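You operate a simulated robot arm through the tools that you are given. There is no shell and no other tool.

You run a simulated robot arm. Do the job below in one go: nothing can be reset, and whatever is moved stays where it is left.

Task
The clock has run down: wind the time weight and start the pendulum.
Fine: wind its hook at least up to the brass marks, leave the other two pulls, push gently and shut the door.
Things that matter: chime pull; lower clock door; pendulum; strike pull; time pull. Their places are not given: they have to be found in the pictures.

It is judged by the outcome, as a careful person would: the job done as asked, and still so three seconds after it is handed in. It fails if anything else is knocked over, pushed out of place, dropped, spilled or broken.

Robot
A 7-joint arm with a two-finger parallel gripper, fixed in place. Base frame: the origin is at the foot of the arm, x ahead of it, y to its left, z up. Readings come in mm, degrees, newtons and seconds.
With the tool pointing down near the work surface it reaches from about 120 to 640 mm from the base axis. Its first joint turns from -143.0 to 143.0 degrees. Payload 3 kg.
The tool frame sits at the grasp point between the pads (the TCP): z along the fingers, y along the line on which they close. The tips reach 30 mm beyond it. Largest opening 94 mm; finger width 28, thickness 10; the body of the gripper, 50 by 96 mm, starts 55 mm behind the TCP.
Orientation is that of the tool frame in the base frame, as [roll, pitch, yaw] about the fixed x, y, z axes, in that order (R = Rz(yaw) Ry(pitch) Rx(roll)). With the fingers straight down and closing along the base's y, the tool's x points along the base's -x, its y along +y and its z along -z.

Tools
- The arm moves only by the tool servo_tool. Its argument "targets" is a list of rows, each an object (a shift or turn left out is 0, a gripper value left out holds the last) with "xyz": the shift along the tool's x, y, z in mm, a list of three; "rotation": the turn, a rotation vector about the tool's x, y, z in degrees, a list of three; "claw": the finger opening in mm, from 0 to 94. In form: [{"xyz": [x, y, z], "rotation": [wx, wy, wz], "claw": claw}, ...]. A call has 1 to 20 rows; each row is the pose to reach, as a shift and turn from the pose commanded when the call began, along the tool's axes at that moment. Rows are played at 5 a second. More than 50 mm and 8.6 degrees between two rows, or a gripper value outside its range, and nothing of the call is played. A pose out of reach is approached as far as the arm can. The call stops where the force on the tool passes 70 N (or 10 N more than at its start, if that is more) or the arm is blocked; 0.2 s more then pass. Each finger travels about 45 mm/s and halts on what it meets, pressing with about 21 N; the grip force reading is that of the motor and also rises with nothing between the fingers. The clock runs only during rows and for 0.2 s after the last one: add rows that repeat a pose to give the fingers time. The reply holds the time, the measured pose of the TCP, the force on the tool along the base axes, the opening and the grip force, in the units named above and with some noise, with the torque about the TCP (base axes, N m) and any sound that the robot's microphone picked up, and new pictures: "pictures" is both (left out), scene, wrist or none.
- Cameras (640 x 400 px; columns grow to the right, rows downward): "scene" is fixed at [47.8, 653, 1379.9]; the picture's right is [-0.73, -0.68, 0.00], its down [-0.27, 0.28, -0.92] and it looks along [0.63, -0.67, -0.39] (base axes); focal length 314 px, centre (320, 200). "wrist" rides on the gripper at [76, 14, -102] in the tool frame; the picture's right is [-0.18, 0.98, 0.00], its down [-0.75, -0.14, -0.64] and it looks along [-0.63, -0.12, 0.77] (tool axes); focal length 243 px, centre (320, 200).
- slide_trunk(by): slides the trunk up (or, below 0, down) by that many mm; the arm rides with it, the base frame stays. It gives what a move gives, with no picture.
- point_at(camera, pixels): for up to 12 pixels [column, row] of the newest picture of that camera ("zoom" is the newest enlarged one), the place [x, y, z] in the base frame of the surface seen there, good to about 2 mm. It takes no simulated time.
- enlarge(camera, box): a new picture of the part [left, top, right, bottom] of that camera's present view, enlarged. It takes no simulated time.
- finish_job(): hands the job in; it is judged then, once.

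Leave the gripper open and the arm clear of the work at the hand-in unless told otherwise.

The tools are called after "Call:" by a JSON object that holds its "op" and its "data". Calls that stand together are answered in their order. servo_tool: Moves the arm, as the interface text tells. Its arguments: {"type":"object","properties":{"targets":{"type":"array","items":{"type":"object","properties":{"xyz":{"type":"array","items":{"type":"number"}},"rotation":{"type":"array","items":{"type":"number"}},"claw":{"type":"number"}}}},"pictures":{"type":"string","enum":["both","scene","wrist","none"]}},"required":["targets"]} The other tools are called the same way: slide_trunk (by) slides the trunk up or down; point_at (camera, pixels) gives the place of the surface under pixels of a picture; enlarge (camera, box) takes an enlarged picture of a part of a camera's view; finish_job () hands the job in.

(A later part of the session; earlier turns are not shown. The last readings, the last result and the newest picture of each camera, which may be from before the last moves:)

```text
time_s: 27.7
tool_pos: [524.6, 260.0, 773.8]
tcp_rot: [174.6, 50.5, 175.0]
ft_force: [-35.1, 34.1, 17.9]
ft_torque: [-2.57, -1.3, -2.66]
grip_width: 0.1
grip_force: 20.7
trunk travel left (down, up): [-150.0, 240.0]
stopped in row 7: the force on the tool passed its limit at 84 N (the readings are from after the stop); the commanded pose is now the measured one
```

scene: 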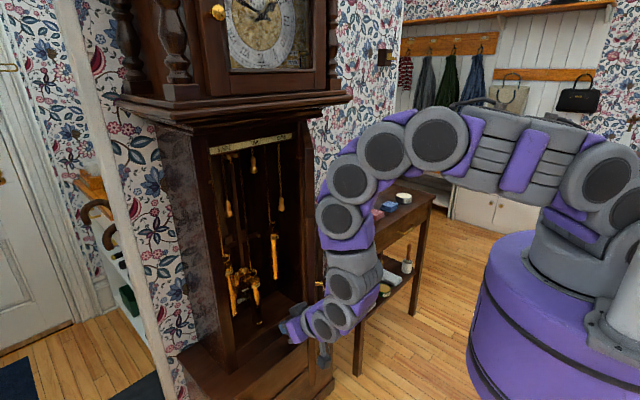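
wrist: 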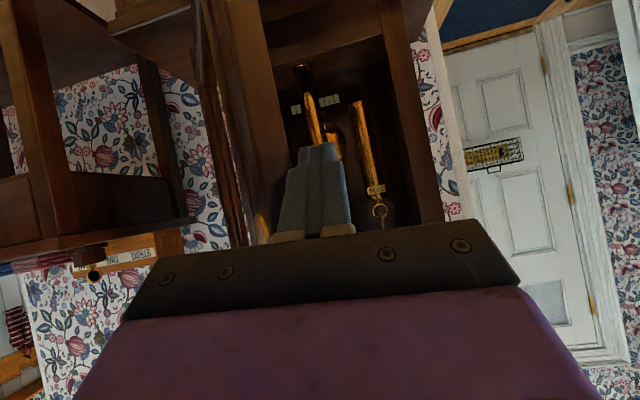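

The front corner of the gripper body caught the door edge (door moved back a bit, to ~55°). I'll back off farther in +y first, then go forward with more clearance.

Call:
{"op": "servo_tool", "data": {"targets": [{"xyz": [1, 15, -4], "claw": 0}, {"xyz": [2, 30, -4], "claw": 0}, {"xyz": [4, 50, -4], "claw": 0}, {"xyz": [-8, 51, 12], "claw": 0}, {"xyz": [-20, 52, 28], "claw": 0}, {"xyz": [-32, 53, 44], "claw": 0}, {"xyz": [-44, 54, 60], "claw": 0}]}}

```text
time_s: 29.3
tool_pos: [605.5, 308.7, 774.0]
tcp_rot: [174.5, 50.5, 174.3]
ft_force: [0.1, -0.6, -0.3]
ft_torque: [-0.01, 0.0, -0.01]
grip_width: 0.0
grip_force: 21.3
trunk travel left (down, up): [-150.0, 240.0]
```

scene: 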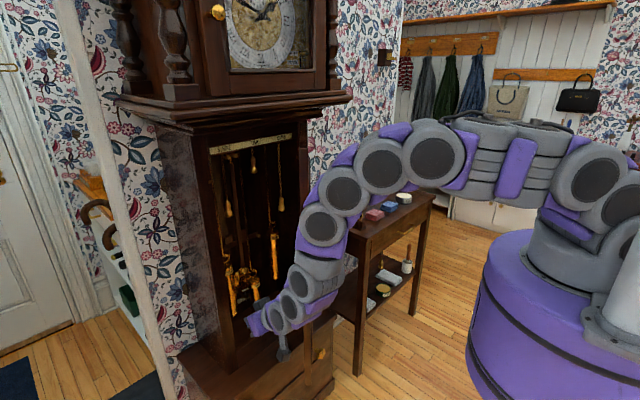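
wrist: 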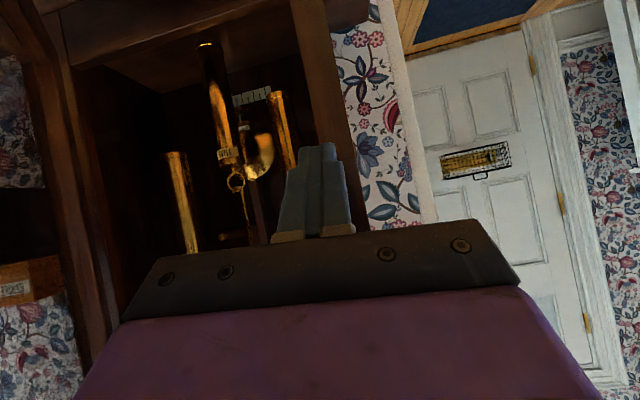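

Free now at (605,309,774). I'll pull back slightly in x and push −y with the gripper body's flat side, following the door edge's arc toward ~70°.

Call:
{"op": "servo_tool", "data": {"targets": [{"xyz": [11, -10, -14], "claw": 0}, {"xyz": [21.3, -20, -27.8], "claw": 0}, {"xyz": [22, -33, -30], "claw": 0}, {"xyz": [22.2, -45, -31.4], "claw": 0}, {"xyz": [23, -54, -33], "claw": 0}, {"xyz": [23.6, -63, -34.8], "claw": 0}, {"xyz": [28.5, -74, -41.5], "claw": 0}, {"xyz": [33, -85.3, -48.4], "claw": 0}, {"xyz": [37, -97, -54], "claw": 0}, {"xyz": [40.4, -109.6, -59.7], "claw": 0}]}}

```text
time_s: 31.5
tool_pos: [529.5, 195.0, 772.8]
tcp_rot: [174.4, 50.2, 174.1]
ft_force: [0.1, 0.1, 0.4]
ft_torque: [-0.01, -0.02, 0.03]
grip_width: 0.0
grip_force: 21.1
trunk travel left (down, up): [-150.0, 240.0]
```

scene: 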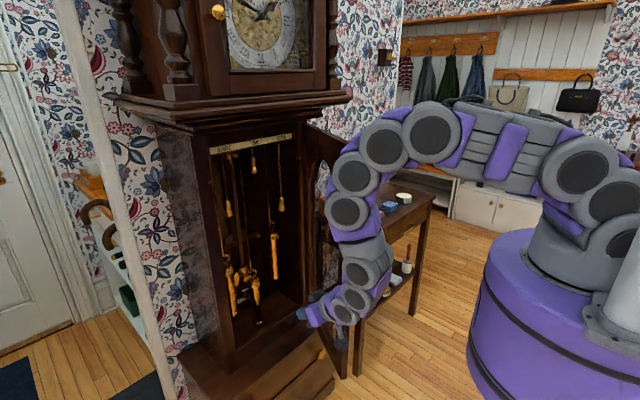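
wrist: 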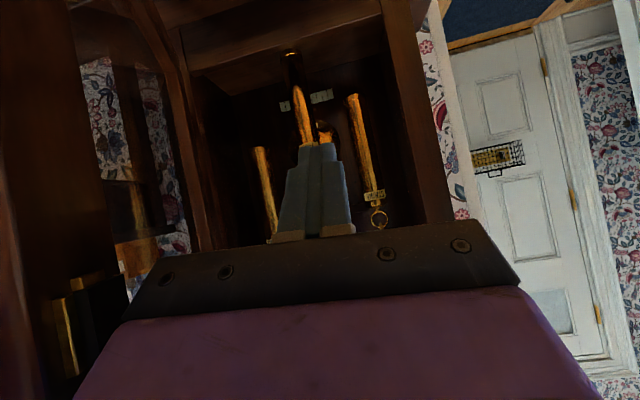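

The door moves easily this way; it's now around 70–75°. Continuing the same push toward and past 90°.

Call:
{"op": "servo_tool", "data": {"targets": [{"xyz": [3.4, -12, -5], "claw": 0}, {"xyz": [6.7, -24.3, -10.5], "claw": 0}, {"xyz": [8.8, -37, -14], "claw": 0}, {"xyz": [10.8, -50.5, -18], "claw": 0}, {"xyz": [12.5, -63, -21.5], "claw": 0}, {"xyz": [14.2, -76.6, -24.7], "claw": 0}, {"xyz": [15.2, -90, -27.3], "claw": 0}, {"xyz": [16.2, -104.7, -29.8], "claw": 0}, {"xyz": [16.3, -118, -31.3], "claw": 0}, {"xyz": [16.4, -131.7, -32.7], "claw": 0}, {"xyz": [15.6, -144, -33], "claw": 0}, {"xyz": [14.9, -156.7, -33.2], "claw": 0}]}}

```text
time_s: 34.1
tool_pos: [489.0, 40.4, 773.4]
tcp_rot: [174.2, 50.4, 174.0]
ft_force: [-0.3, 0.8, 0.0]
ft_torque: [-0.01, -0.02, -0.01]
grip_width: 0.0
grip_force: 21.0
trunk travel left (down, up): [-150.0, 240.0]
```

scene: 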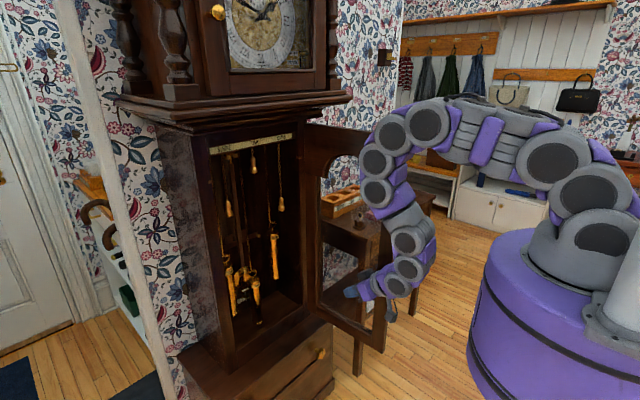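
wrist: 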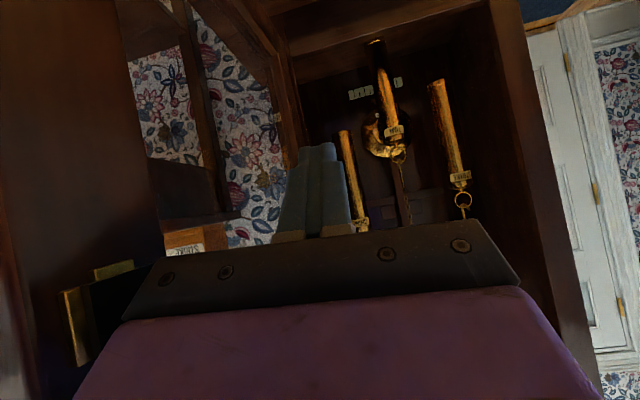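

Door is now at roughly 95–100°. I'll push a bit further so it sits well clear (≈115°), then measure.

Call:
{"op": "servo_tool", "data": {"targets": [{"xyz": [-0.7, -12, 0], "claw": 0}, {"xyz": [-1.4, -24, 0], "claw": 0}, {"xyz": [-2.2, -36, 0], "claw": 0}, {"xyz": [-3, -48, 0], "claw": 0}, {"xyz": [-3.8, -60, 0], "claw": 0}, {"xyz": [-4.5, -72, 0], "claw": 0}]}}

```text
time_s: 35.5
tool_pos: [490.6, -31.6, 773.9]
tcp_rot: [174.2, 50.4, 174.0]
ft_force: [-0.5, 0.1, 0.1]
ft_torque: [-0.03, 0.03, 0.01]
grip_width: 0.0
grip_force: 20.6
trunk travel left (down, up): [-150.0, 240.0]
```

scene: 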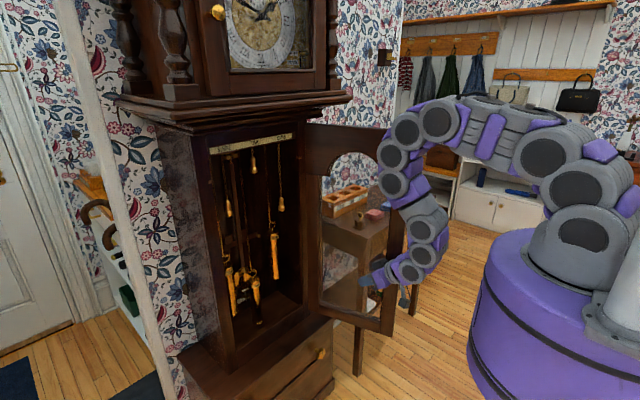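
wrist: 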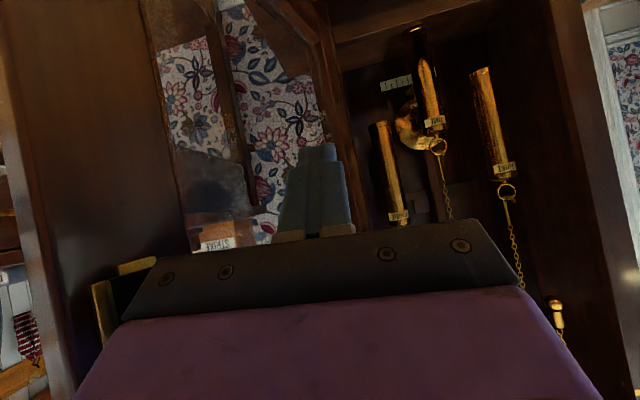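

The door is well open now. I'll study the interior carefully: zooms and positions of pulls, weights, brass marks and pendulum.

Call:
{"op": "enlarge", "data": {"camera": "scene", "box": [205, 130, 305, 230]}}

Call:
{"op": "enlarge", "data": {"camera": "scene", "box": [215, 235, 305, 335]}}

Call:
{"op": "enlarge", "data": {"camera": "wrist", "box": [360, 0, 580, 220]}}

Call:
{"op": "point_at", "data": {"camera": "scene", "pixels": [[254, 167], [229, 208], [281, 205], [211, 182], [232, 161], [238, 161], [255, 283], [274, 237], [228, 266], [242, 280], [387, 140], [393, 300]]}}

Call:
{"op": "point_at", "data": {"camera": "wrist", "pixels": [[439, 147], [432, 125], [427, 80], [407, 130], [395, 83], [508, 192], [558, 304], [390, 170], [400, 222], [435, 185], [417, 32], [480, 73]]}}

```text
4.00 times, centred on (255, 180) of scene
```

zoom: 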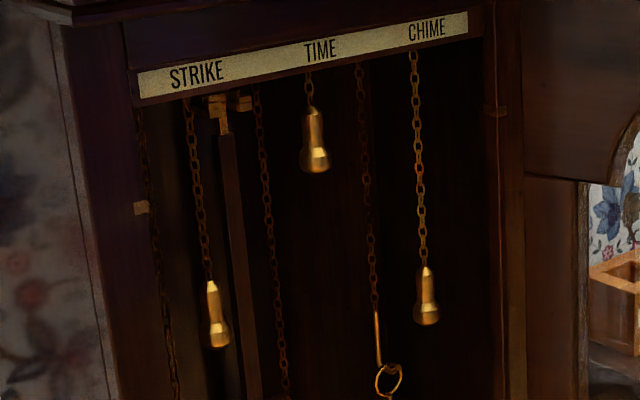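

```text
4.00 times, centred on (260, 285) of scene
```

zoom: 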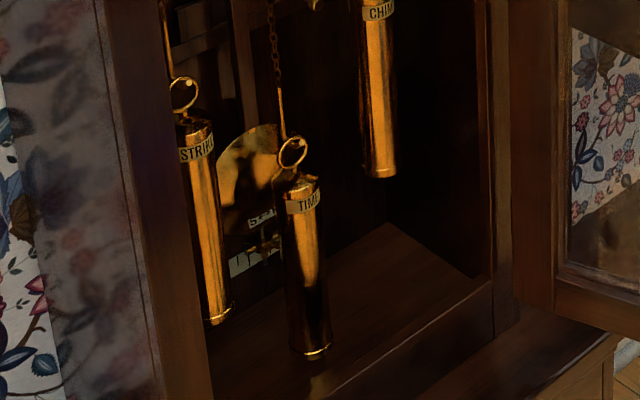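

```text
1.82 times, centred on (470, 110) of wrist
```

zoom: 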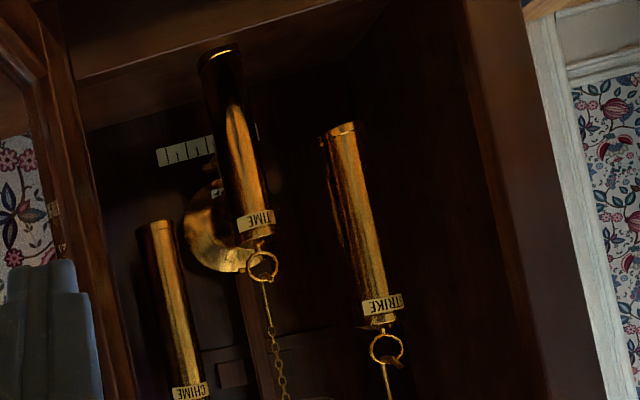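

```text
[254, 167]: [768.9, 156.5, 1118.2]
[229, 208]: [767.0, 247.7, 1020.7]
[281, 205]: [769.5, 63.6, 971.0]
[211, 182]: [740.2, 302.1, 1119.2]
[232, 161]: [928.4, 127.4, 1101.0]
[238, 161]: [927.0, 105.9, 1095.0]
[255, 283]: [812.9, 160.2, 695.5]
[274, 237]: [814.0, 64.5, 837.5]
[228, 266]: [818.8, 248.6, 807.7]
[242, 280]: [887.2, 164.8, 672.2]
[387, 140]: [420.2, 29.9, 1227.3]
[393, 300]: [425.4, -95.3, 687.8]
```

```text
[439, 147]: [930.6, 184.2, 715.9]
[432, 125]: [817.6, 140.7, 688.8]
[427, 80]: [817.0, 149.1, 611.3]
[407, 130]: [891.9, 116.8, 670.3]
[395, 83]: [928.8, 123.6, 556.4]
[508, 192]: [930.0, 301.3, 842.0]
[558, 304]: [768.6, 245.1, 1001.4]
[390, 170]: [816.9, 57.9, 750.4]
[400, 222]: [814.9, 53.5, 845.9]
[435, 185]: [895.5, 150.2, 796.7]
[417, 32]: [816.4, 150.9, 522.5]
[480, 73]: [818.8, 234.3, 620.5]
```

Findings: time pull ≈ (768,156,1120); brass marks on the case sides at z≈1119 (scene (211,182) and (299,157)); TIME weight's hook is near z≈730, so the pull must come down ~400 mm. Pendulum bob sits behind at x≈890, z≈670. Now I'll level the tool and move away from the door to y≈158, z≈925 in front of the case.

Call:
{"op": "servo_tool", "data": {"targets": [{"xyz": [-10, 20, -5], "rotation": [0, -3.3, 0], "claw": 0}, {"xyz": [-21, 40, -10], "rotation": [0, -6.5, 0], "claw": 0}, {"xyz": [-32, 58, -15], "rotation": [0, -9.8, 0], "claw": 0}, {"xyz": [-43, 75, -20], "rotation": [0, -13, 0], "claw": 0}, {"xyz": [-54, 92, -25], "rotation": [0, -16.3, 0], "claw": 0}, {"xyz": [-65, 109, -30], "rotation": [0, -19.5, 0], "claw": 0}, {"xyz": [-76, 125, -35], "rotation": [0, -22.8, 0], "claw": 0}, {"xyz": [-87, 141, -40], "rotation": [0, -26, 0], "claw": 0}, {"xyz": [-98, 156, -45], "rotation": [0, -29.3, 0], "claw": 0}, {"xyz": [-109, 171, -50], "rotation": [0, -32.5, 0], "claw": 0}, {"xyz": [-119, 186, -55], "rotation": [0, -35.8, 0], "claw": 0}, {"xyz": [-129, 200, -60], "rotation": [0, -39, 0], "claw": 0}]}}

```text
time_s: 38.1
tool_pos: [531.1, 160.7, 925.1]
tcp_rot: [96.5, 86.4, 95.1]
ft_force: [-0.3, 0.1, 0.7]
ft_torque: [0.0, -0.01, 0.0]
grip_width: 0.1
grip_force: 21.0
trunk travel left (down, up): [-150.0, 240.0]
```

scene: 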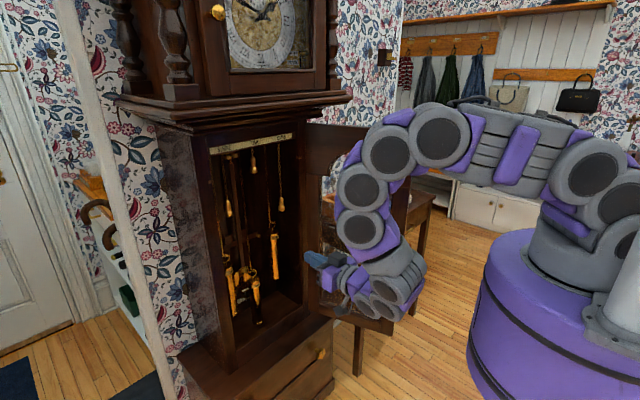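
wrist: 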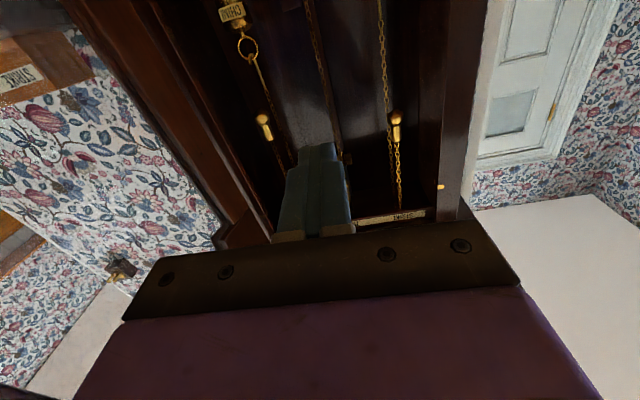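

Good. Now raise to the time pull's height (z≈1118) at x≈600, centred at y≈156, fixing the small roll and opening the fingers to 50 mm.

Call:
{"op": "servo_tool", "data": {"targets": [{"xyz": [-20, 1, 7], "rotation": [0, 0, -0.4], "claw": 20}, {"xyz": [-40, 2, 14], "rotation": [0, 0, -0.8], "claw": 35}, {"xyz": [-60, 3, 21], "rotation": [0, 0, -1.2], "claw": 50}, {"xyz": [-80, 4, 28], "rotation": [0, 0, -1.6], "claw": 50}, {"xyz": [-100, 5, 35], "rotation": [0, 0, -2], "claw": 50}, {"xyz": [-120, 6, 42], "rotation": [0, 0, -2.4], "claw": 50}, {"xyz": [-140, 7, 49], "rotation": [0, 0, -2.8], "claw": 50}, {"xyz": [-160, 8, 56], "rotation": [0, 0, -3.1], "claw": 50}, {"xyz": [-177, 8, 62], "rotation": [0, 0, -3.4], "claw": 50}, {"xyz": [-193, 9, 68], "rotation": [0, 0, -3.6], "claw": 50}]}}

```text
time_s: 40.3
tool_pos: [599.3, 153.7, 1113.7]
tcp_rot: [-177.1, 89.7, -178.8]
ft_force: [1.1, -0.8, 0.9]
ft_torque: [0.03, -0.05, 0.03]
grip_width: 50.1
grip_force: 0.0
trunk travel left (down, up): [-150.0, 240.0]
```

scene: 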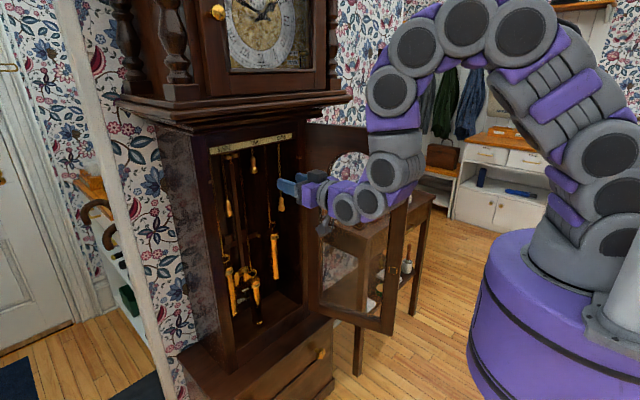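
wrist: 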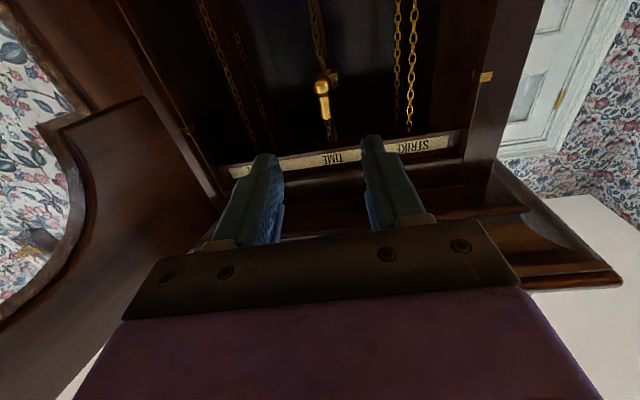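

The time pull shows at wrist (323,90) and the brass marks at (486,76) and (190,130). I'll measure these precisely.

Call:
{"op": "enlarge", "data": {"camera": "wrist", "box": [240, 20, 440, 180]}}

Call:
{"op": "point_at", "data": {"camera": "wrist", "pixels": [[321, 80], [323, 90], [325, 105], [327, 116], [316, 92], [330, 92], [486, 76], [190, 130], [320, 70], [400, 40], [415, 60], [318, 30]]}}

```text
2.50 times, centred on (340, 100) of wrist
```

zoom: 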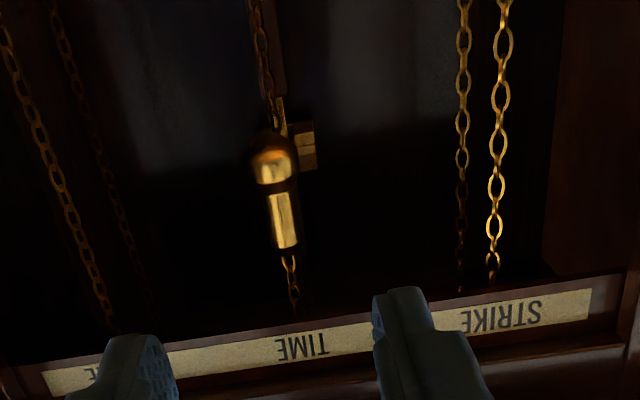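

```text
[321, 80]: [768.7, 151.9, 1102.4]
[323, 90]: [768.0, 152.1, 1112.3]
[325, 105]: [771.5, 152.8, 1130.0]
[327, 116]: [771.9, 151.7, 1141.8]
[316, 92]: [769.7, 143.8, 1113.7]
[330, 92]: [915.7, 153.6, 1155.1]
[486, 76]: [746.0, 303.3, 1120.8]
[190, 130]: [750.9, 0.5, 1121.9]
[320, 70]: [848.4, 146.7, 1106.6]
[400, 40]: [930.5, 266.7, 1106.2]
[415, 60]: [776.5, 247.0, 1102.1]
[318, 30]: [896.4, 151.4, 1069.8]
```

The pull has a wider ball at the bottom (z≈1098–1115) and a narrower stem above (z≈1116–1141), center near x≈778, y≈152. Gripping the stem just above the ball gives positive hold when pulling down. I'll check the height of the label strip's lower edge for clearance.

Call:
{"op": "point_at", "data": {"camera": "wrist", "pixels": [[330, 152], [330, 158], [345, 157], [300, 163], [400, 147], [330, 170], [330, 180]]}}

Call:
{"op": "point_at", "data": {"camera": "scene", "pixels": [[254, 155], [254, 160], [253, 152], [256, 171], [255, 172], [252, 148], [251, 143], [250, 136]]}}

Call:
{"op": "enlarge", "data": {"camera": "scene", "box": [225, 130, 285, 185]}}

```text
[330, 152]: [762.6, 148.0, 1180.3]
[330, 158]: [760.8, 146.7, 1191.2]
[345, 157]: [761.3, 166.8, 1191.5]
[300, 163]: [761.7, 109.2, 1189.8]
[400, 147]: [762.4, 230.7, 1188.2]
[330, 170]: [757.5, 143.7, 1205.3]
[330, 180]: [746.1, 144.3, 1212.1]
```

```text
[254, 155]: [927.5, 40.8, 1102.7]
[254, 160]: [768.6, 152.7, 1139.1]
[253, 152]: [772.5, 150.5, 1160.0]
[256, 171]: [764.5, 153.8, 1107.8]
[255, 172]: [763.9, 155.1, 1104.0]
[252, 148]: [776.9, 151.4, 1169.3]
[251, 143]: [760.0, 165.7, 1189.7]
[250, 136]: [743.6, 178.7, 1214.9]
```

```text
7.27 times, centred on (255, 158) of scene
```

zoom: 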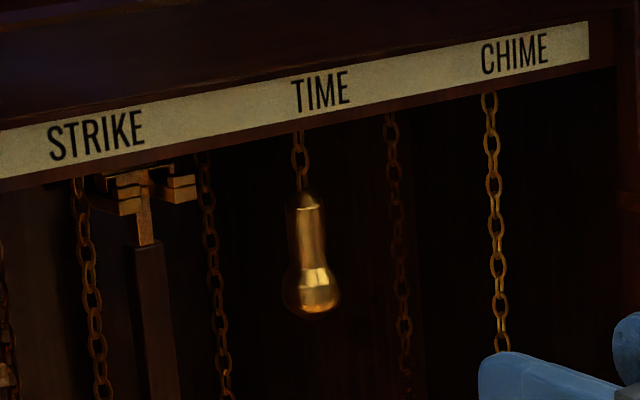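

Clearances are fine (strip bottom z≈1175). I'll advance to x≈725 aligned at y≈152, z≈1132, then check.

Call:
{"op": "servo_tool", "data": {"targets": [{"xyz": [-6, 0, 20], "claw": 50}, {"xyz": [-12, 1, 40], "claw": 50}, {"xyz": [-18, 1, 60], "claw": 50}, {"xyz": [-18, 2, 80], "claw": 50}, {"xyz": [-18, 2, 100], "claw": 50}, {"xyz": [-18, 2, 115], "claw": 50}, {"xyz": [-18, 2, 126], "claw": 50}]}}

```text
time_s: 41.9
tool_pos: [726.1, 150.7, 1132.8]
tcp_rot: [175.4, 89.6, 173.7]
ft_force: [0.0, -0.1, -0.3]
ft_torque: [0.01, -0.03, -0.02]
grip_width: 49.9
grip_force: 0.0
trunk travel left (down, up): [-150.0, 240.0]
```

scene: 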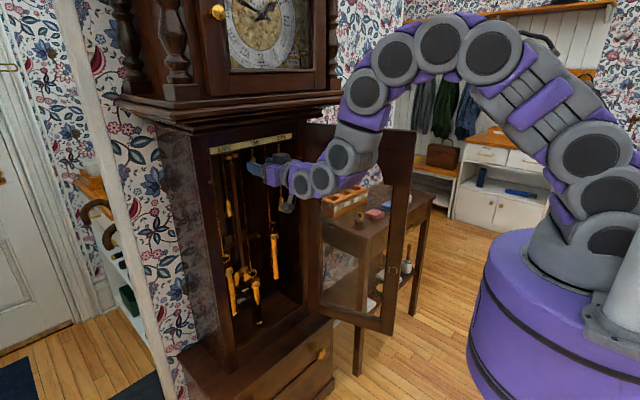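
wrist: 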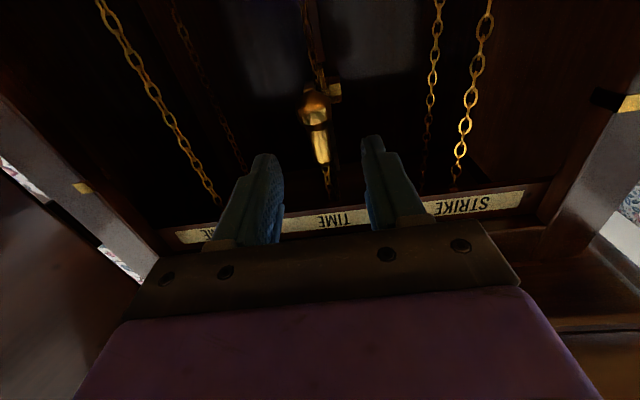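

The pull sits centred between the fingers. Inserting to x≈768, then closing on the stem.

Call:
{"op": "servo_tool", "data": {"targets": [{"xyz": [0, 0, 12], "claw": 50}, {"xyz": [0, 0.5, 24], "claw": 50}, {"xyz": [0, 1, 34], "claw": 50}, {"xyz": [0, 1, 42], "claw": 50}]}}

Call:
{"op": "enlarge", "data": {"camera": "wrist", "box": [220, 20, 440, 200]}}

Call:
{"op": "enlarge", "data": {"camera": "scene", "box": [215, 130, 315, 220]}}

```text
time_s: 42.9
tool_pos: [769.1, 150.6, 1130.6]
tcp_rot: [-179.1, 89.5, 179.3]
ft_force: [0.5, -0.3, 0.1]
ft_torque: [0.05, 0.02, 0.0]
grip_width: 49.8
grip_force: 0.1
trunk travel left (down, up): [-150.0, 240.0]
```

scene: 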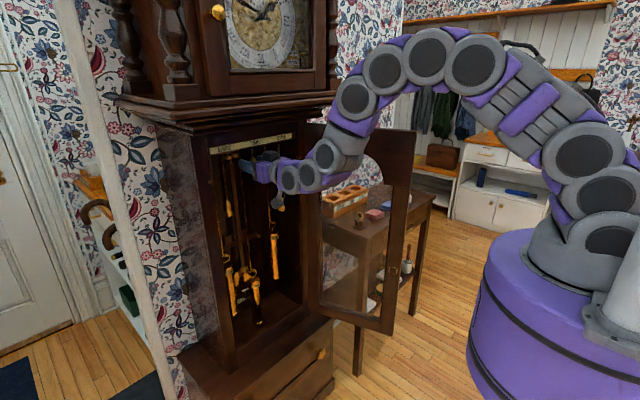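
wrist: 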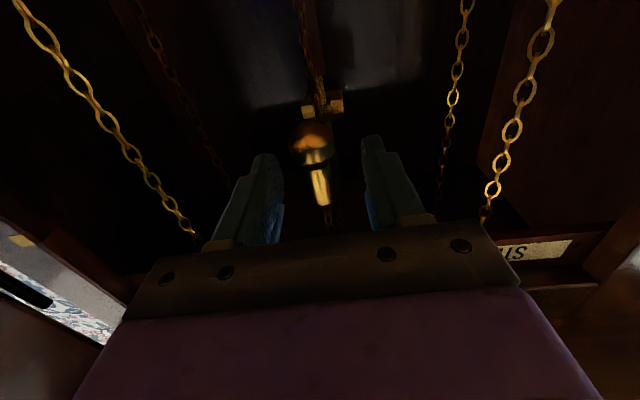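

```text
2.22 times, centred on (330, 110) of wrist
```

zoom: 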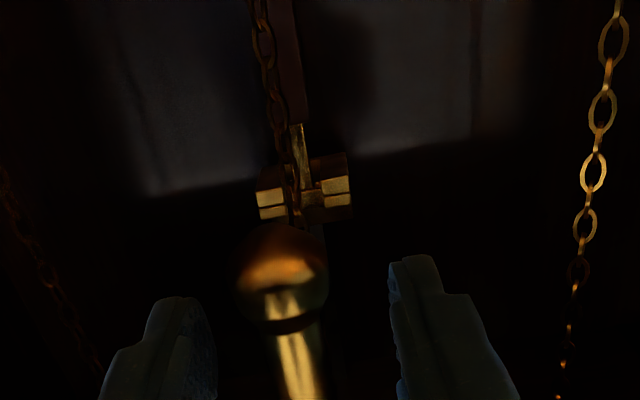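

```text
4.44 times, centred on (265, 175) of scene
```

zoom: 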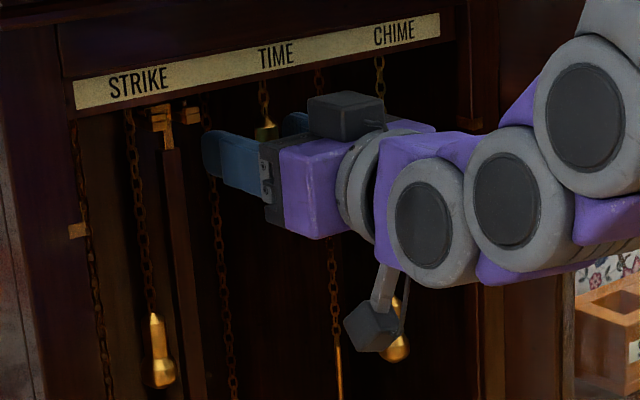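

The stem is centred. Closing the fingers on it.

Call:
{"op": "servo_tool", "data": {"targets": [{"xyz": [0, 0, 0], "claw": 35}, {"xyz": [0, 0, 0], "claw": 20}, {"xyz": [0, 0, 0], "claw": 5}, {"xyz": [0, 0, 0], "claw": 5}, {"xyz": [0, 0, 0], "claw": 5}, {"xyz": [0, 0, 0], "claw": 5}]}}

Call:
{"op": "enlarge", "data": {"camera": "wrist", "box": [220, 20, 440, 200]}}

```text
time_s: 44.3
tool_pos: [768.2, 151.3, 1132.3]
tcp_rot: [177.7, 89.6, 176.1]
ft_force: [3.8, -3.5, 7.6]
ft_torque: [-0.96, -0.3, -0.04]
grip_width: 14.8
grip_force: 45.3
trunk travel left (down, up): [-150.0, 240.0]
```

scene: 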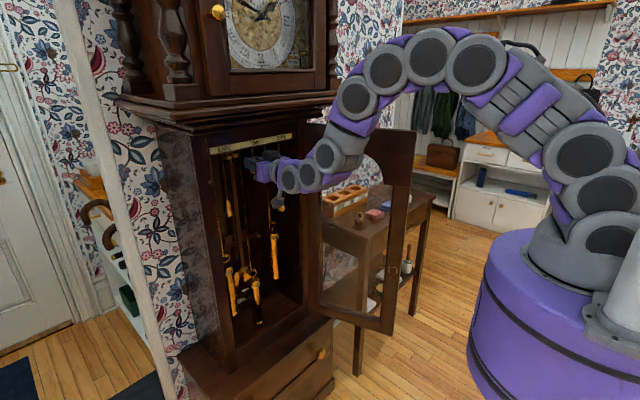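
wrist: 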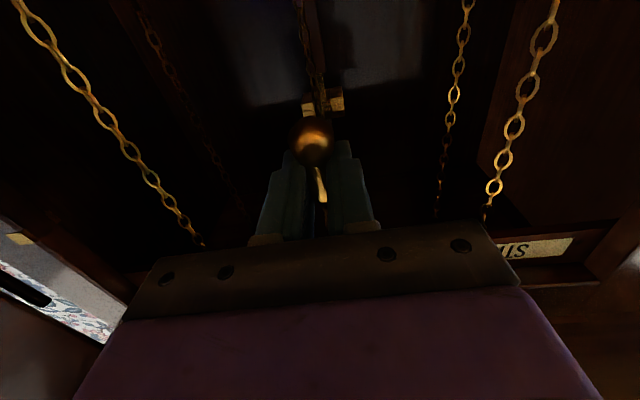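

```text
2.22 times, centred on (330, 110) of wrist
```

zoom: 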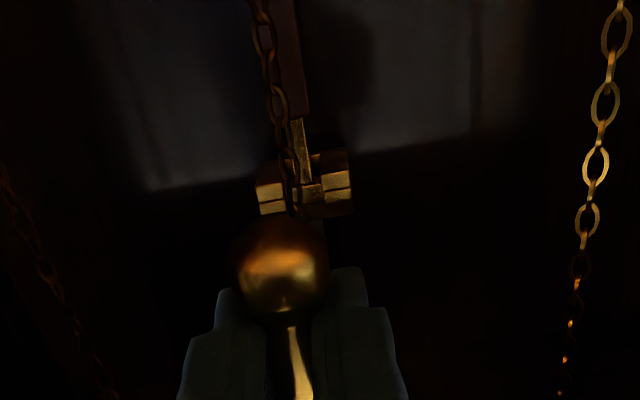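

Stem gripped (14.8 mm), ball just below the fingers. A short test pull of 20 mm down, watching the force.

Call:
{"op": "servo_tool", "data": {"targets": [{"xyz": [5, 0, 0], "claw": 5}, {"xyz": [12, 0, 0], "claw": 5}, {"xyz": [20, 0, 0], "claw": 5}, {"xyz": [20, 0, 0], "claw": 5}]}}

Call:
{"op": "enlarge", "data": {"camera": "scene", "box": [205, 230, 305, 330]}}

```text
time_s: 45.3
tool_pos: [768.8, 150.2, 1113.9]
tcp_rot: [163.0, 89.8, 161.4]
ft_force: [3.1, -4.4, 12.0]
ft_torque: [-0.98, -0.98, -0.06]
grip_width: 14.3
grip_force: 44.7
trunk travel left (down, up): [-150.0, 240.0]
```

scene: 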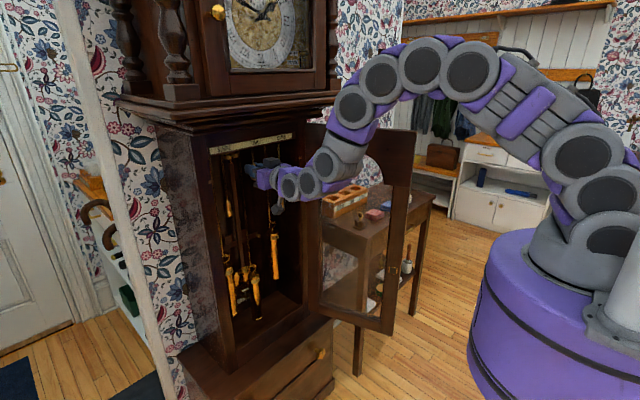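
wrist: 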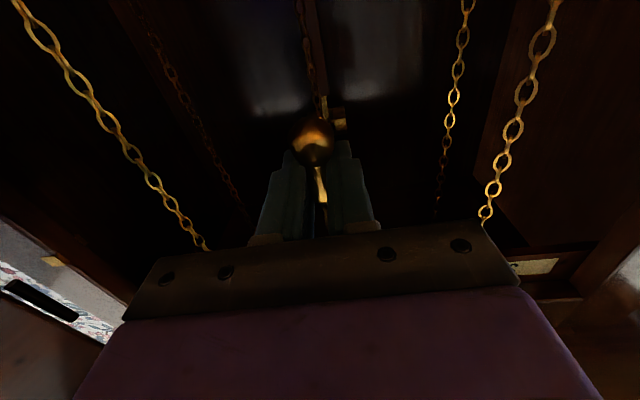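

```text
4.00 times, centred on (255, 280) of scene
```

zoom: 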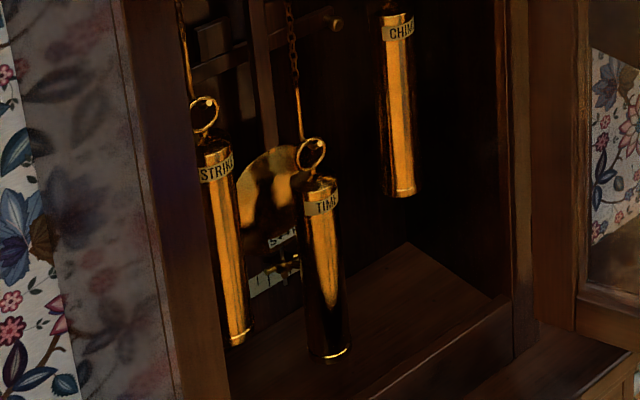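

About 12 N and the TIME weight rose along with it. I'll continue pulling down smoothly, 180 mm more, and check.

Call:
{"op": "servo_tool", "data": {"targets": [{"xyz": [15, 0, 0], "claw": 5}, {"xyz": [30, 0, 0], "claw": 5}, {"xyz": [45, 0, 0], "claw": 5}, {"xyz": [60, 0, 0], "claw": 5}, {"xyz": [75, 0, 0], "claw": 5}, {"xyz": [90, 0, 0], "claw": 5}, {"xyz": [105, 0, 0], "claw": 5}, {"xyz": [120, 0, 0], "claw": 5}, {"xyz": [135, 0, 0], "claw": 5}, {"xyz": [150, 0, 0], "claw": 5}, {"xyz": [165, 0, 0], "claw": 5}, {"xyz": [180, 0, 0], "claw": 5}]}}

Call:
{"op": "enlarge", "data": {"camera": "scene", "box": [205, 130, 325, 330]}}

```text
time_s: 47.9
tool_pos: [769.3, 149.8, 931.1]
tcp_rot: [168.8, 89.7, 167.2]
ft_force: [26.0, -6.0, 11.4]
ft_torque: [-1.13, 0.19, -0.17]
grip_width: 14.5
grip_force: 45.3
trunk travel left (down, up): [-150.0, 240.0]
```

scene: 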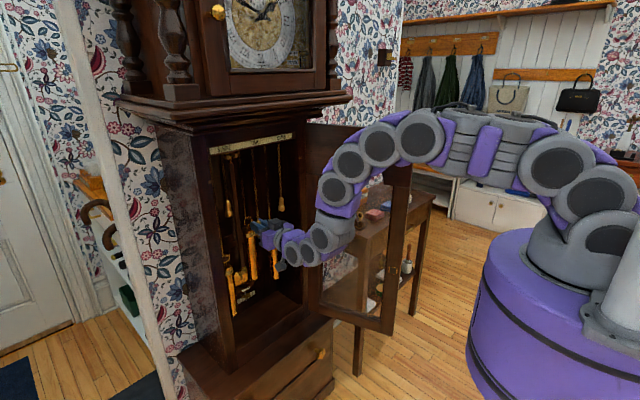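
wrist: 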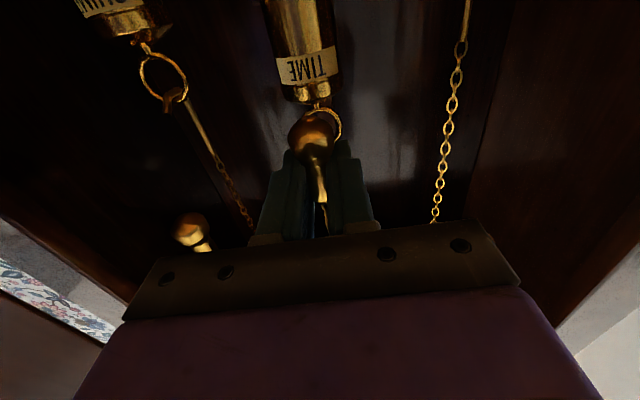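

```text
2.00 times, centred on (265, 230) of scene
```

zoom: 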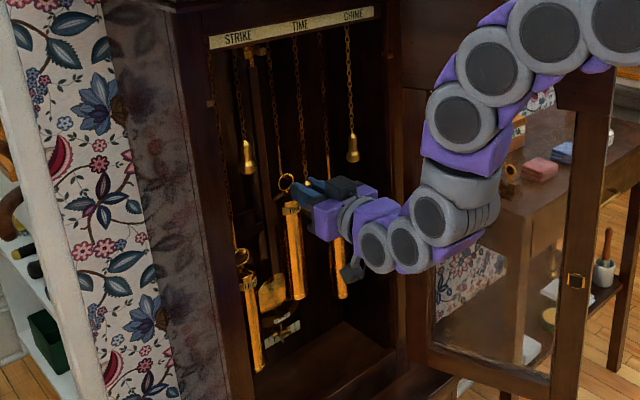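

Winding well: the weight is halfway. The force shows +26 N in x, so I'll hold for a moment and re-read before continuing, and measure hook and weight positions.

Call:
{"op": "servo_tool", "data": {"targets": [{"xyz": [0, 0, 0], "claw": 5}, {"xyz": [0, 0, 0], "claw": 5}]}}

Call:
{"op": "enlarge", "data": {"camera": "wrist", "box": [220, 40, 420, 260]}}

Call:
{"op": "enlarge", "data": {"camera": "scene", "box": [225, 190, 305, 270]}}

Call:
{"op": "point_at", "data": {"camera": "wrist", "pixels": [[308, 68], [295, 40], [330, 40], [315, 92], [338, 120], [312, 125], [180, 95], [165, 60], [455, 120]]}}

```text
time_s: 48.5
tool_pos: [768.7, 151.0, 931.1]
tcp_rot: [168.5, 89.5, 167.0]
ft_force: [26.5, -6.1, 10.4]
ft_torque: [-1.18, -0.37, -0.05]
grip_width: 14.7
grip_force: 45.0
trunk travel left (down, up): [-150.0, 240.0]
```

scene: 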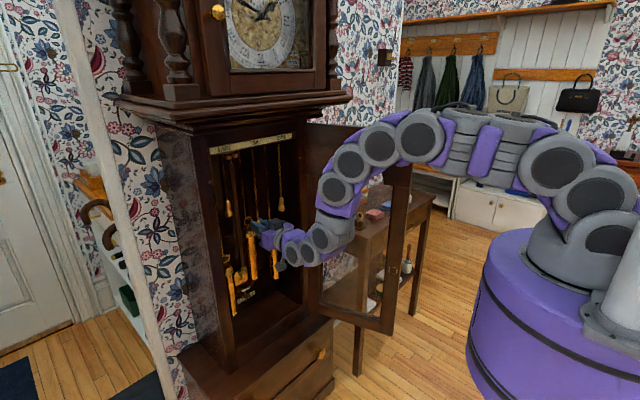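
wrist: 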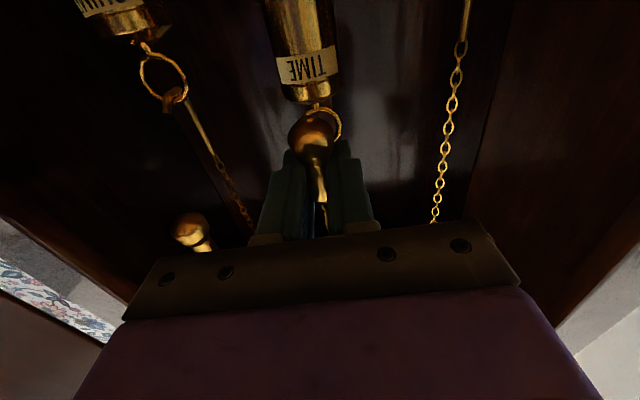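

```text
1.82 times, centred on (320, 150) of wrist
```

zoom: 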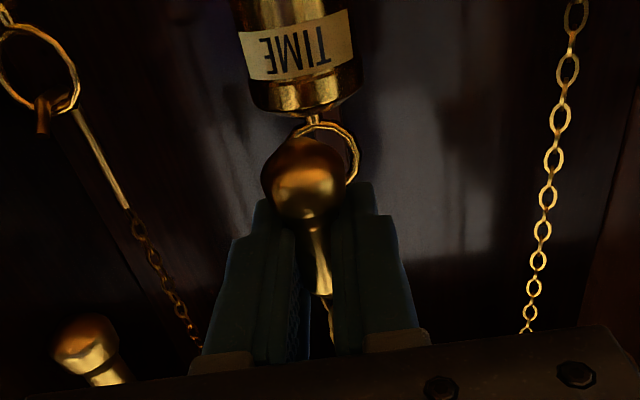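

```text
5.00 times, centred on (265, 230) of scene
```

zoom: 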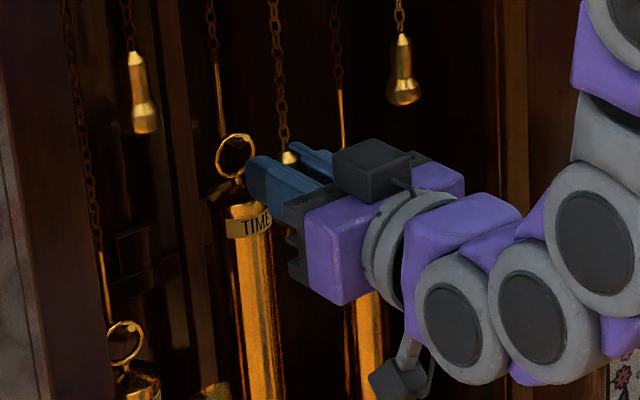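

```text
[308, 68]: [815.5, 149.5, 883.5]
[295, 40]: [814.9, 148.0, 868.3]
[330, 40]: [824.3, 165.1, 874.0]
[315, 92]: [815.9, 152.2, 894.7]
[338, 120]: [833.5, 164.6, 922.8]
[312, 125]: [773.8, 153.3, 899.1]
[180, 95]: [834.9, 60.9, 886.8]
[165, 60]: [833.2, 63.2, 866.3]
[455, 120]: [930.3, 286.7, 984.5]
```

The TIME hook ring is now at z≈922 with the tool at z=931; the pull slides on a straight line, and my commanded path drifted ~2 mm back in x. I'll correct that and pull another ~210 mm to bring the hook to ≈1132–1140, above the marks (1120).

Call:
{"op": "servo_tool", "data": {"targets": [{"xyz": [5, 0.3, 1.5], "claw": 5}, {"xyz": [20, 0.3, 2.5], "claw": 5}, {"xyz": [35, 0.3, 2.7], "claw": 5}, {"xyz": [50, 0.3, 2.9], "claw": 5}, {"xyz": [65, 0.3, 3.1], "claw": 5}, {"xyz": [80, 0.3, 3.3], "claw": 5}, {"xyz": [95, 0.3, 3.5], "claw": 5}, {"xyz": [110, 0.3, 3.7], "claw": 5}]}}

```text
time_s: 50.3
tool_pos: [768.7, 150.2, 822.9]
tcp_rot: [167.3, 89.5, 165.6]
ft_force: [-19.7, -11.7, 9.9]
ft_torque: [-1.14, 0.54, -0.19]
grip_width: 14.5
grip_force: 44.7
trunk travel left (down, up): [-150.0, 240.0]
```

scene: 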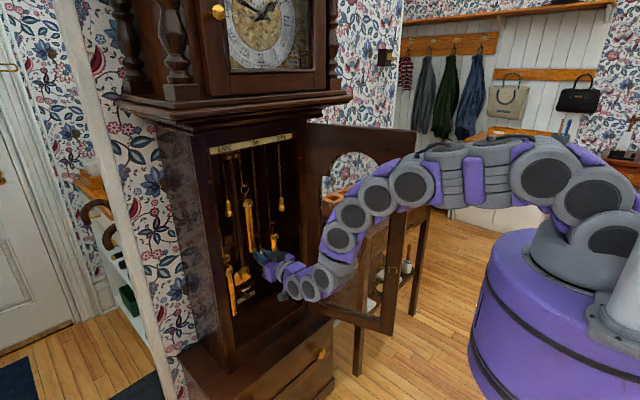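
wrist: 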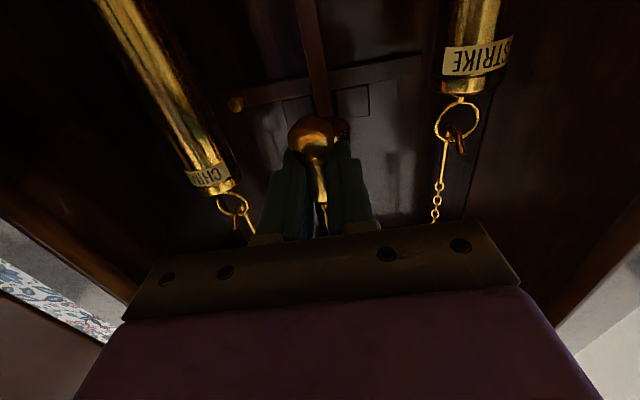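

The weight keeps rising; slight overcorrection in x now (−20 N), so I'll ease that by ~1.6 mm and 1 mm in y, and pull the final ~105 mm.

Call:
{"op": "servo_tool", "data": {"targets": [{"xyz": [5, -0.5, -1], "claw": 5}, {"xyz": [20, -1, -1.6], "claw": 5}, {"xyz": [35, -1, -1.6], "claw": 5}, {"xyz": [50, -1, -1.6], "claw": 5}, {"xyz": [65, -1, -1.6], "claw": 5}, {"xyz": [80, -1, -1.6], "claw": 5}, {"xyz": [92, -1, -1.6], "claw": 5}, {"xyz": [104, -1, -1.6], "claw": 5}, {"xyz": [104, -1, -1.6], "claw": 5}]}}

Call:
{"op": "enlarge", "data": {"camera": "scene", "box": [205, 130, 315, 220]}}

```text
time_s: 52.3
tool_pos: [768.9, 151.1, 779.8]
tcp_rot: [171.0, 89.6, 169.4]
ft_force: [17.5, -6.2, 11.5]
ft_torque: [-1.17, -0.7, -0.01]
grip_width: 14.8
grip_force: 45.3
out of reach, approached as far as the arm can: row 4, 5, 6, 7, 8, 9
trunk travel left (down, up): [-150.0, 240.0]
```

scene: 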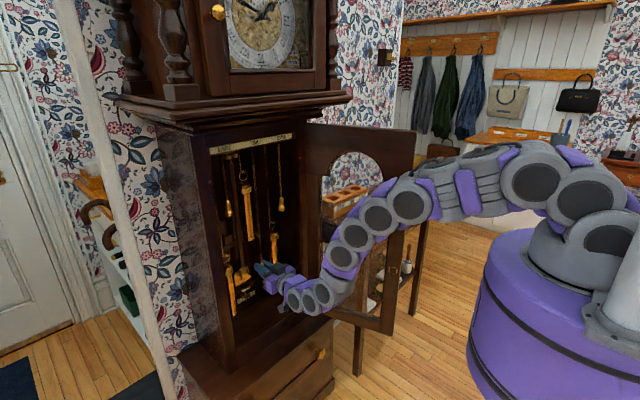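
wrist: 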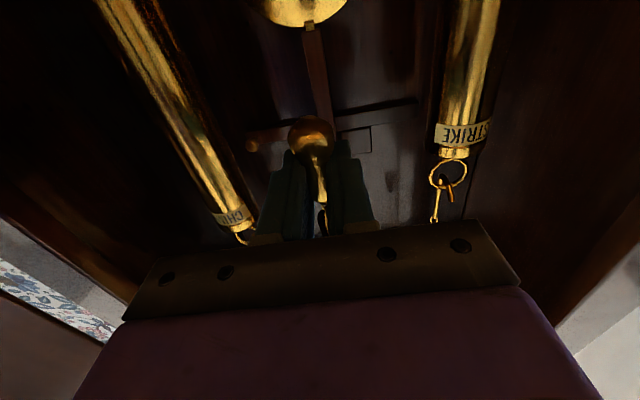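

```text
4.44 times, centred on (260, 175) of scene
```

zoom: 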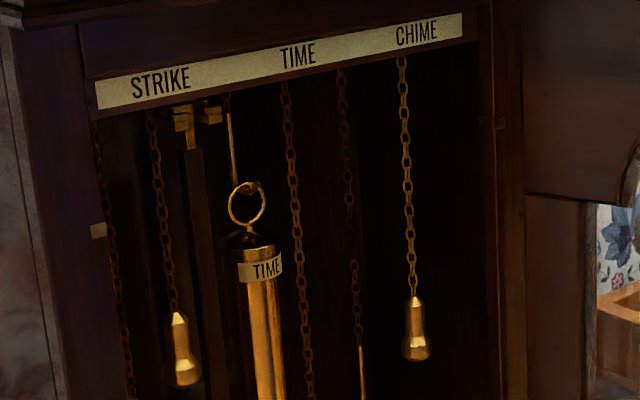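

Out of reach below z≈780 in this posture; the hook is at about z≈1073. I'll first bring the commanded pose back to where the arm actually is, then lower the trunk to pull the remaining ~65 mm.

Call:
{"op": "servo_tool", "data": {"targets": [{"xyz": [-20, 0, -1], "claw": 5}, {"xyz": [-40, 0, -1], "claw": 5}, {"xyz": [-60, 0, -1], "claw": 5}], "pictures": "none"}}

```text
time_s: 53.1
tool_pos: [765.8, 153.2, 842.5]
tcp_rot: [157.5, 89.9, 156.1]
ft_force: [-0.3, -0.4, -0.3]
ft_torque: [0.02, -0.03, -0.03]
grip_width: 4.8
grip_force: 0.1
trunk travel left (down, up): [-150.0, 240.0]
```

The fingers slid upward off the stem (the commanded pose had already been clipped). I'll look at what's there now.

Call:
{"op": "servo_tool", "data": {"targets": [{"xyz": [0, 0, 0]}]}}

Call:
{"op": "enlarge", "data": {"camera": "wrist", "box": [220, 0, 420, 260]}}

Call:
{"op": "enlarge", "data": {"camera": "scene", "box": [205, 130, 315, 320]}}

Call:
{"op": "enlarge", "data": {"camera": "scene", "box": [235, 220, 305, 290]}}

```text
time_s: 53.5
tool_pos: [766.4, 153.3, 839.3]
tcp_rot: [177.4, 89.6, 175.8]
ft_force: [0.3, -0.1, -1.1]
ft_torque: [0.0, 0.0, 0.03]
grip_width: 5.3
grip_force: 0.0
trunk travel left (down, up): [-150.0, 240.0]
```

scene: 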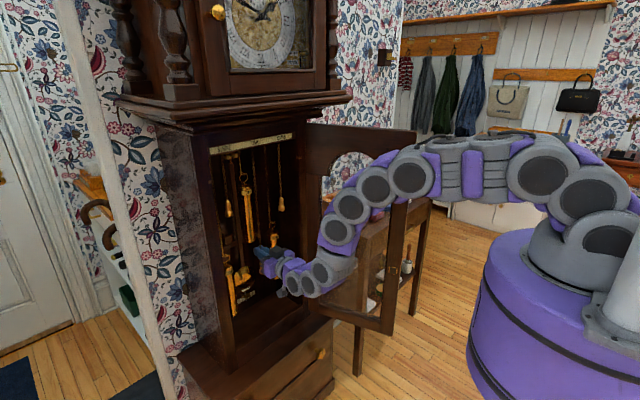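
wrist: 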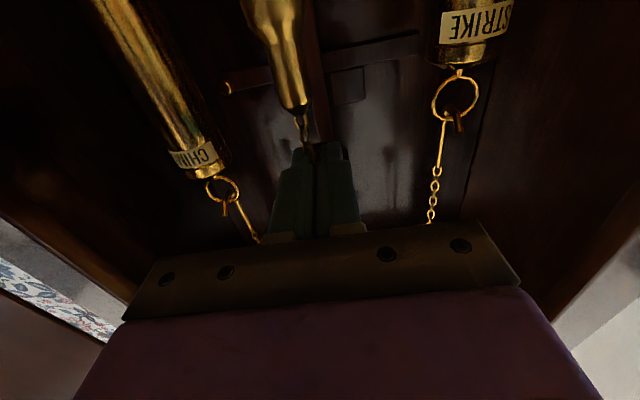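

```text
1.54 times, centred on (320, 130) of wrist
```

zoom: 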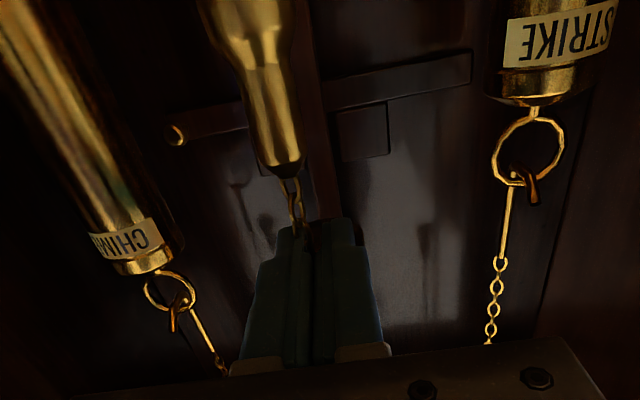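

```text
2.11 times, centred on (260, 225) of scene
```

zoom: 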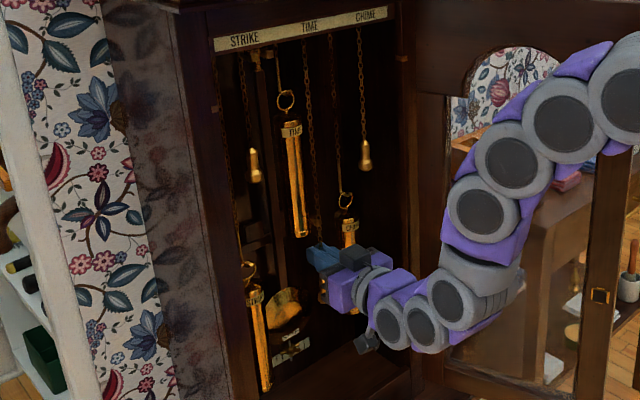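

```text
5.71 times, centred on (270, 255) of scene
```

zoom: 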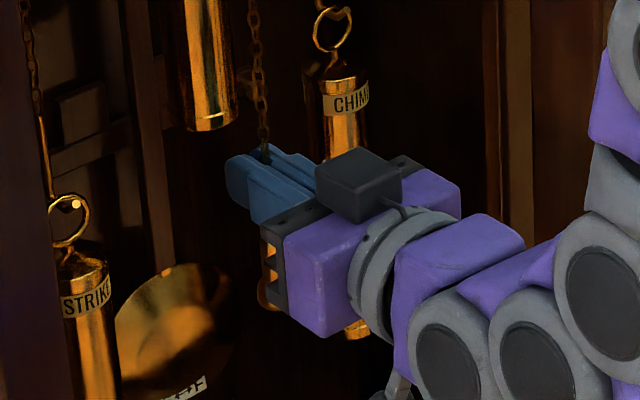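

The ratchet held: the weight stays up (hook ≈1073) and the fingers are just around the chain above the pull. I'll open, back out straight, then lower the trunk for better reach.

Call:
{"op": "servo_tool", "data": {"targets": [{"xyz": [0, 0, 0], "claw": 20}, {"xyz": [0, 0, 0], "claw": 36}, {"xyz": [0, 0, 0], "claw": 48}, {"xyz": [0, 0, -15], "claw": 48}, {"xyz": [0, 0, -30], "claw": 48}, {"xyz": [0, 0, -50], "claw": 48}, {"xyz": [0, 0, -70], "claw": 48}, {"xyz": [0, 0, -90], "claw": 48}], "pictures": "none"}}

Call:
{"op": "slide_trunk", "data": {"by": -110}}

Call:
{"op": "servo_tool", "data": {"targets": [{"xyz": [0, 0, 0], "claw": 48}]}}

```text
time_s: 55.3
tool_pos: [675.1, 154.1, 840.9]
tcp_rot: [176.4, 89.7, 175.0]
ft_force: [-0.6, -1.0, 0.7]
ft_torque: [0.0, 0.02, 0.01]
grip_width: 47.9
grip_force: 0.1
trunk travel left (down, up): [-150.0, 240.0]
```

```text
time_s: 56.7
tool_pos: [675.1, 153.9, 730.6]
tcp_rot: [177.8, 89.5, 176.3]
ft_force: [0.8, -1.0, 0.4]
ft_torque: [-0.02, 0.03, 0.04]
grip_width: 48.1
grip_force: 0.1
trunk travel left (down, up): [-40.0, 350.0]
```

```text
time_s: 57.1
tool_pos: [676.0, 154.2, 729.9]
tcp_rot: [179.0, 89.6, 177.5]
ft_force: [0.0, 0.6, 0.2]
ft_torque: [0.0, -0.01, 0.02]
grip_width: 48.1
grip_force: 0.0
trunk travel left (down, up): [-40.0, 350.0]
```

scene: 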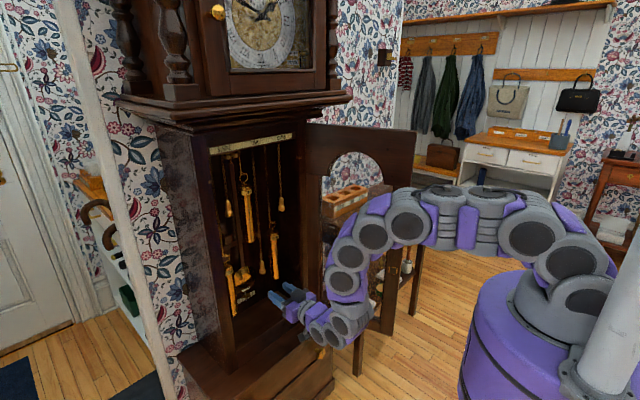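
wrist: 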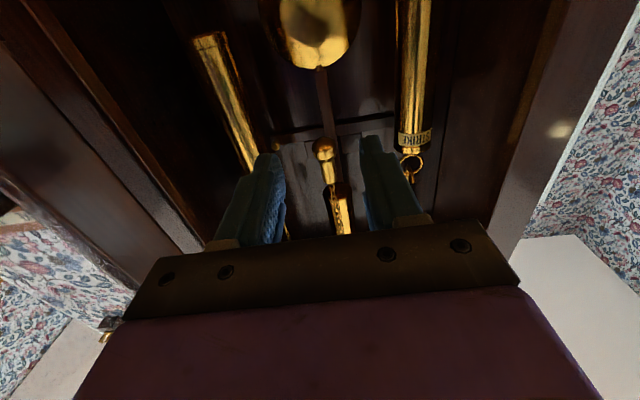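

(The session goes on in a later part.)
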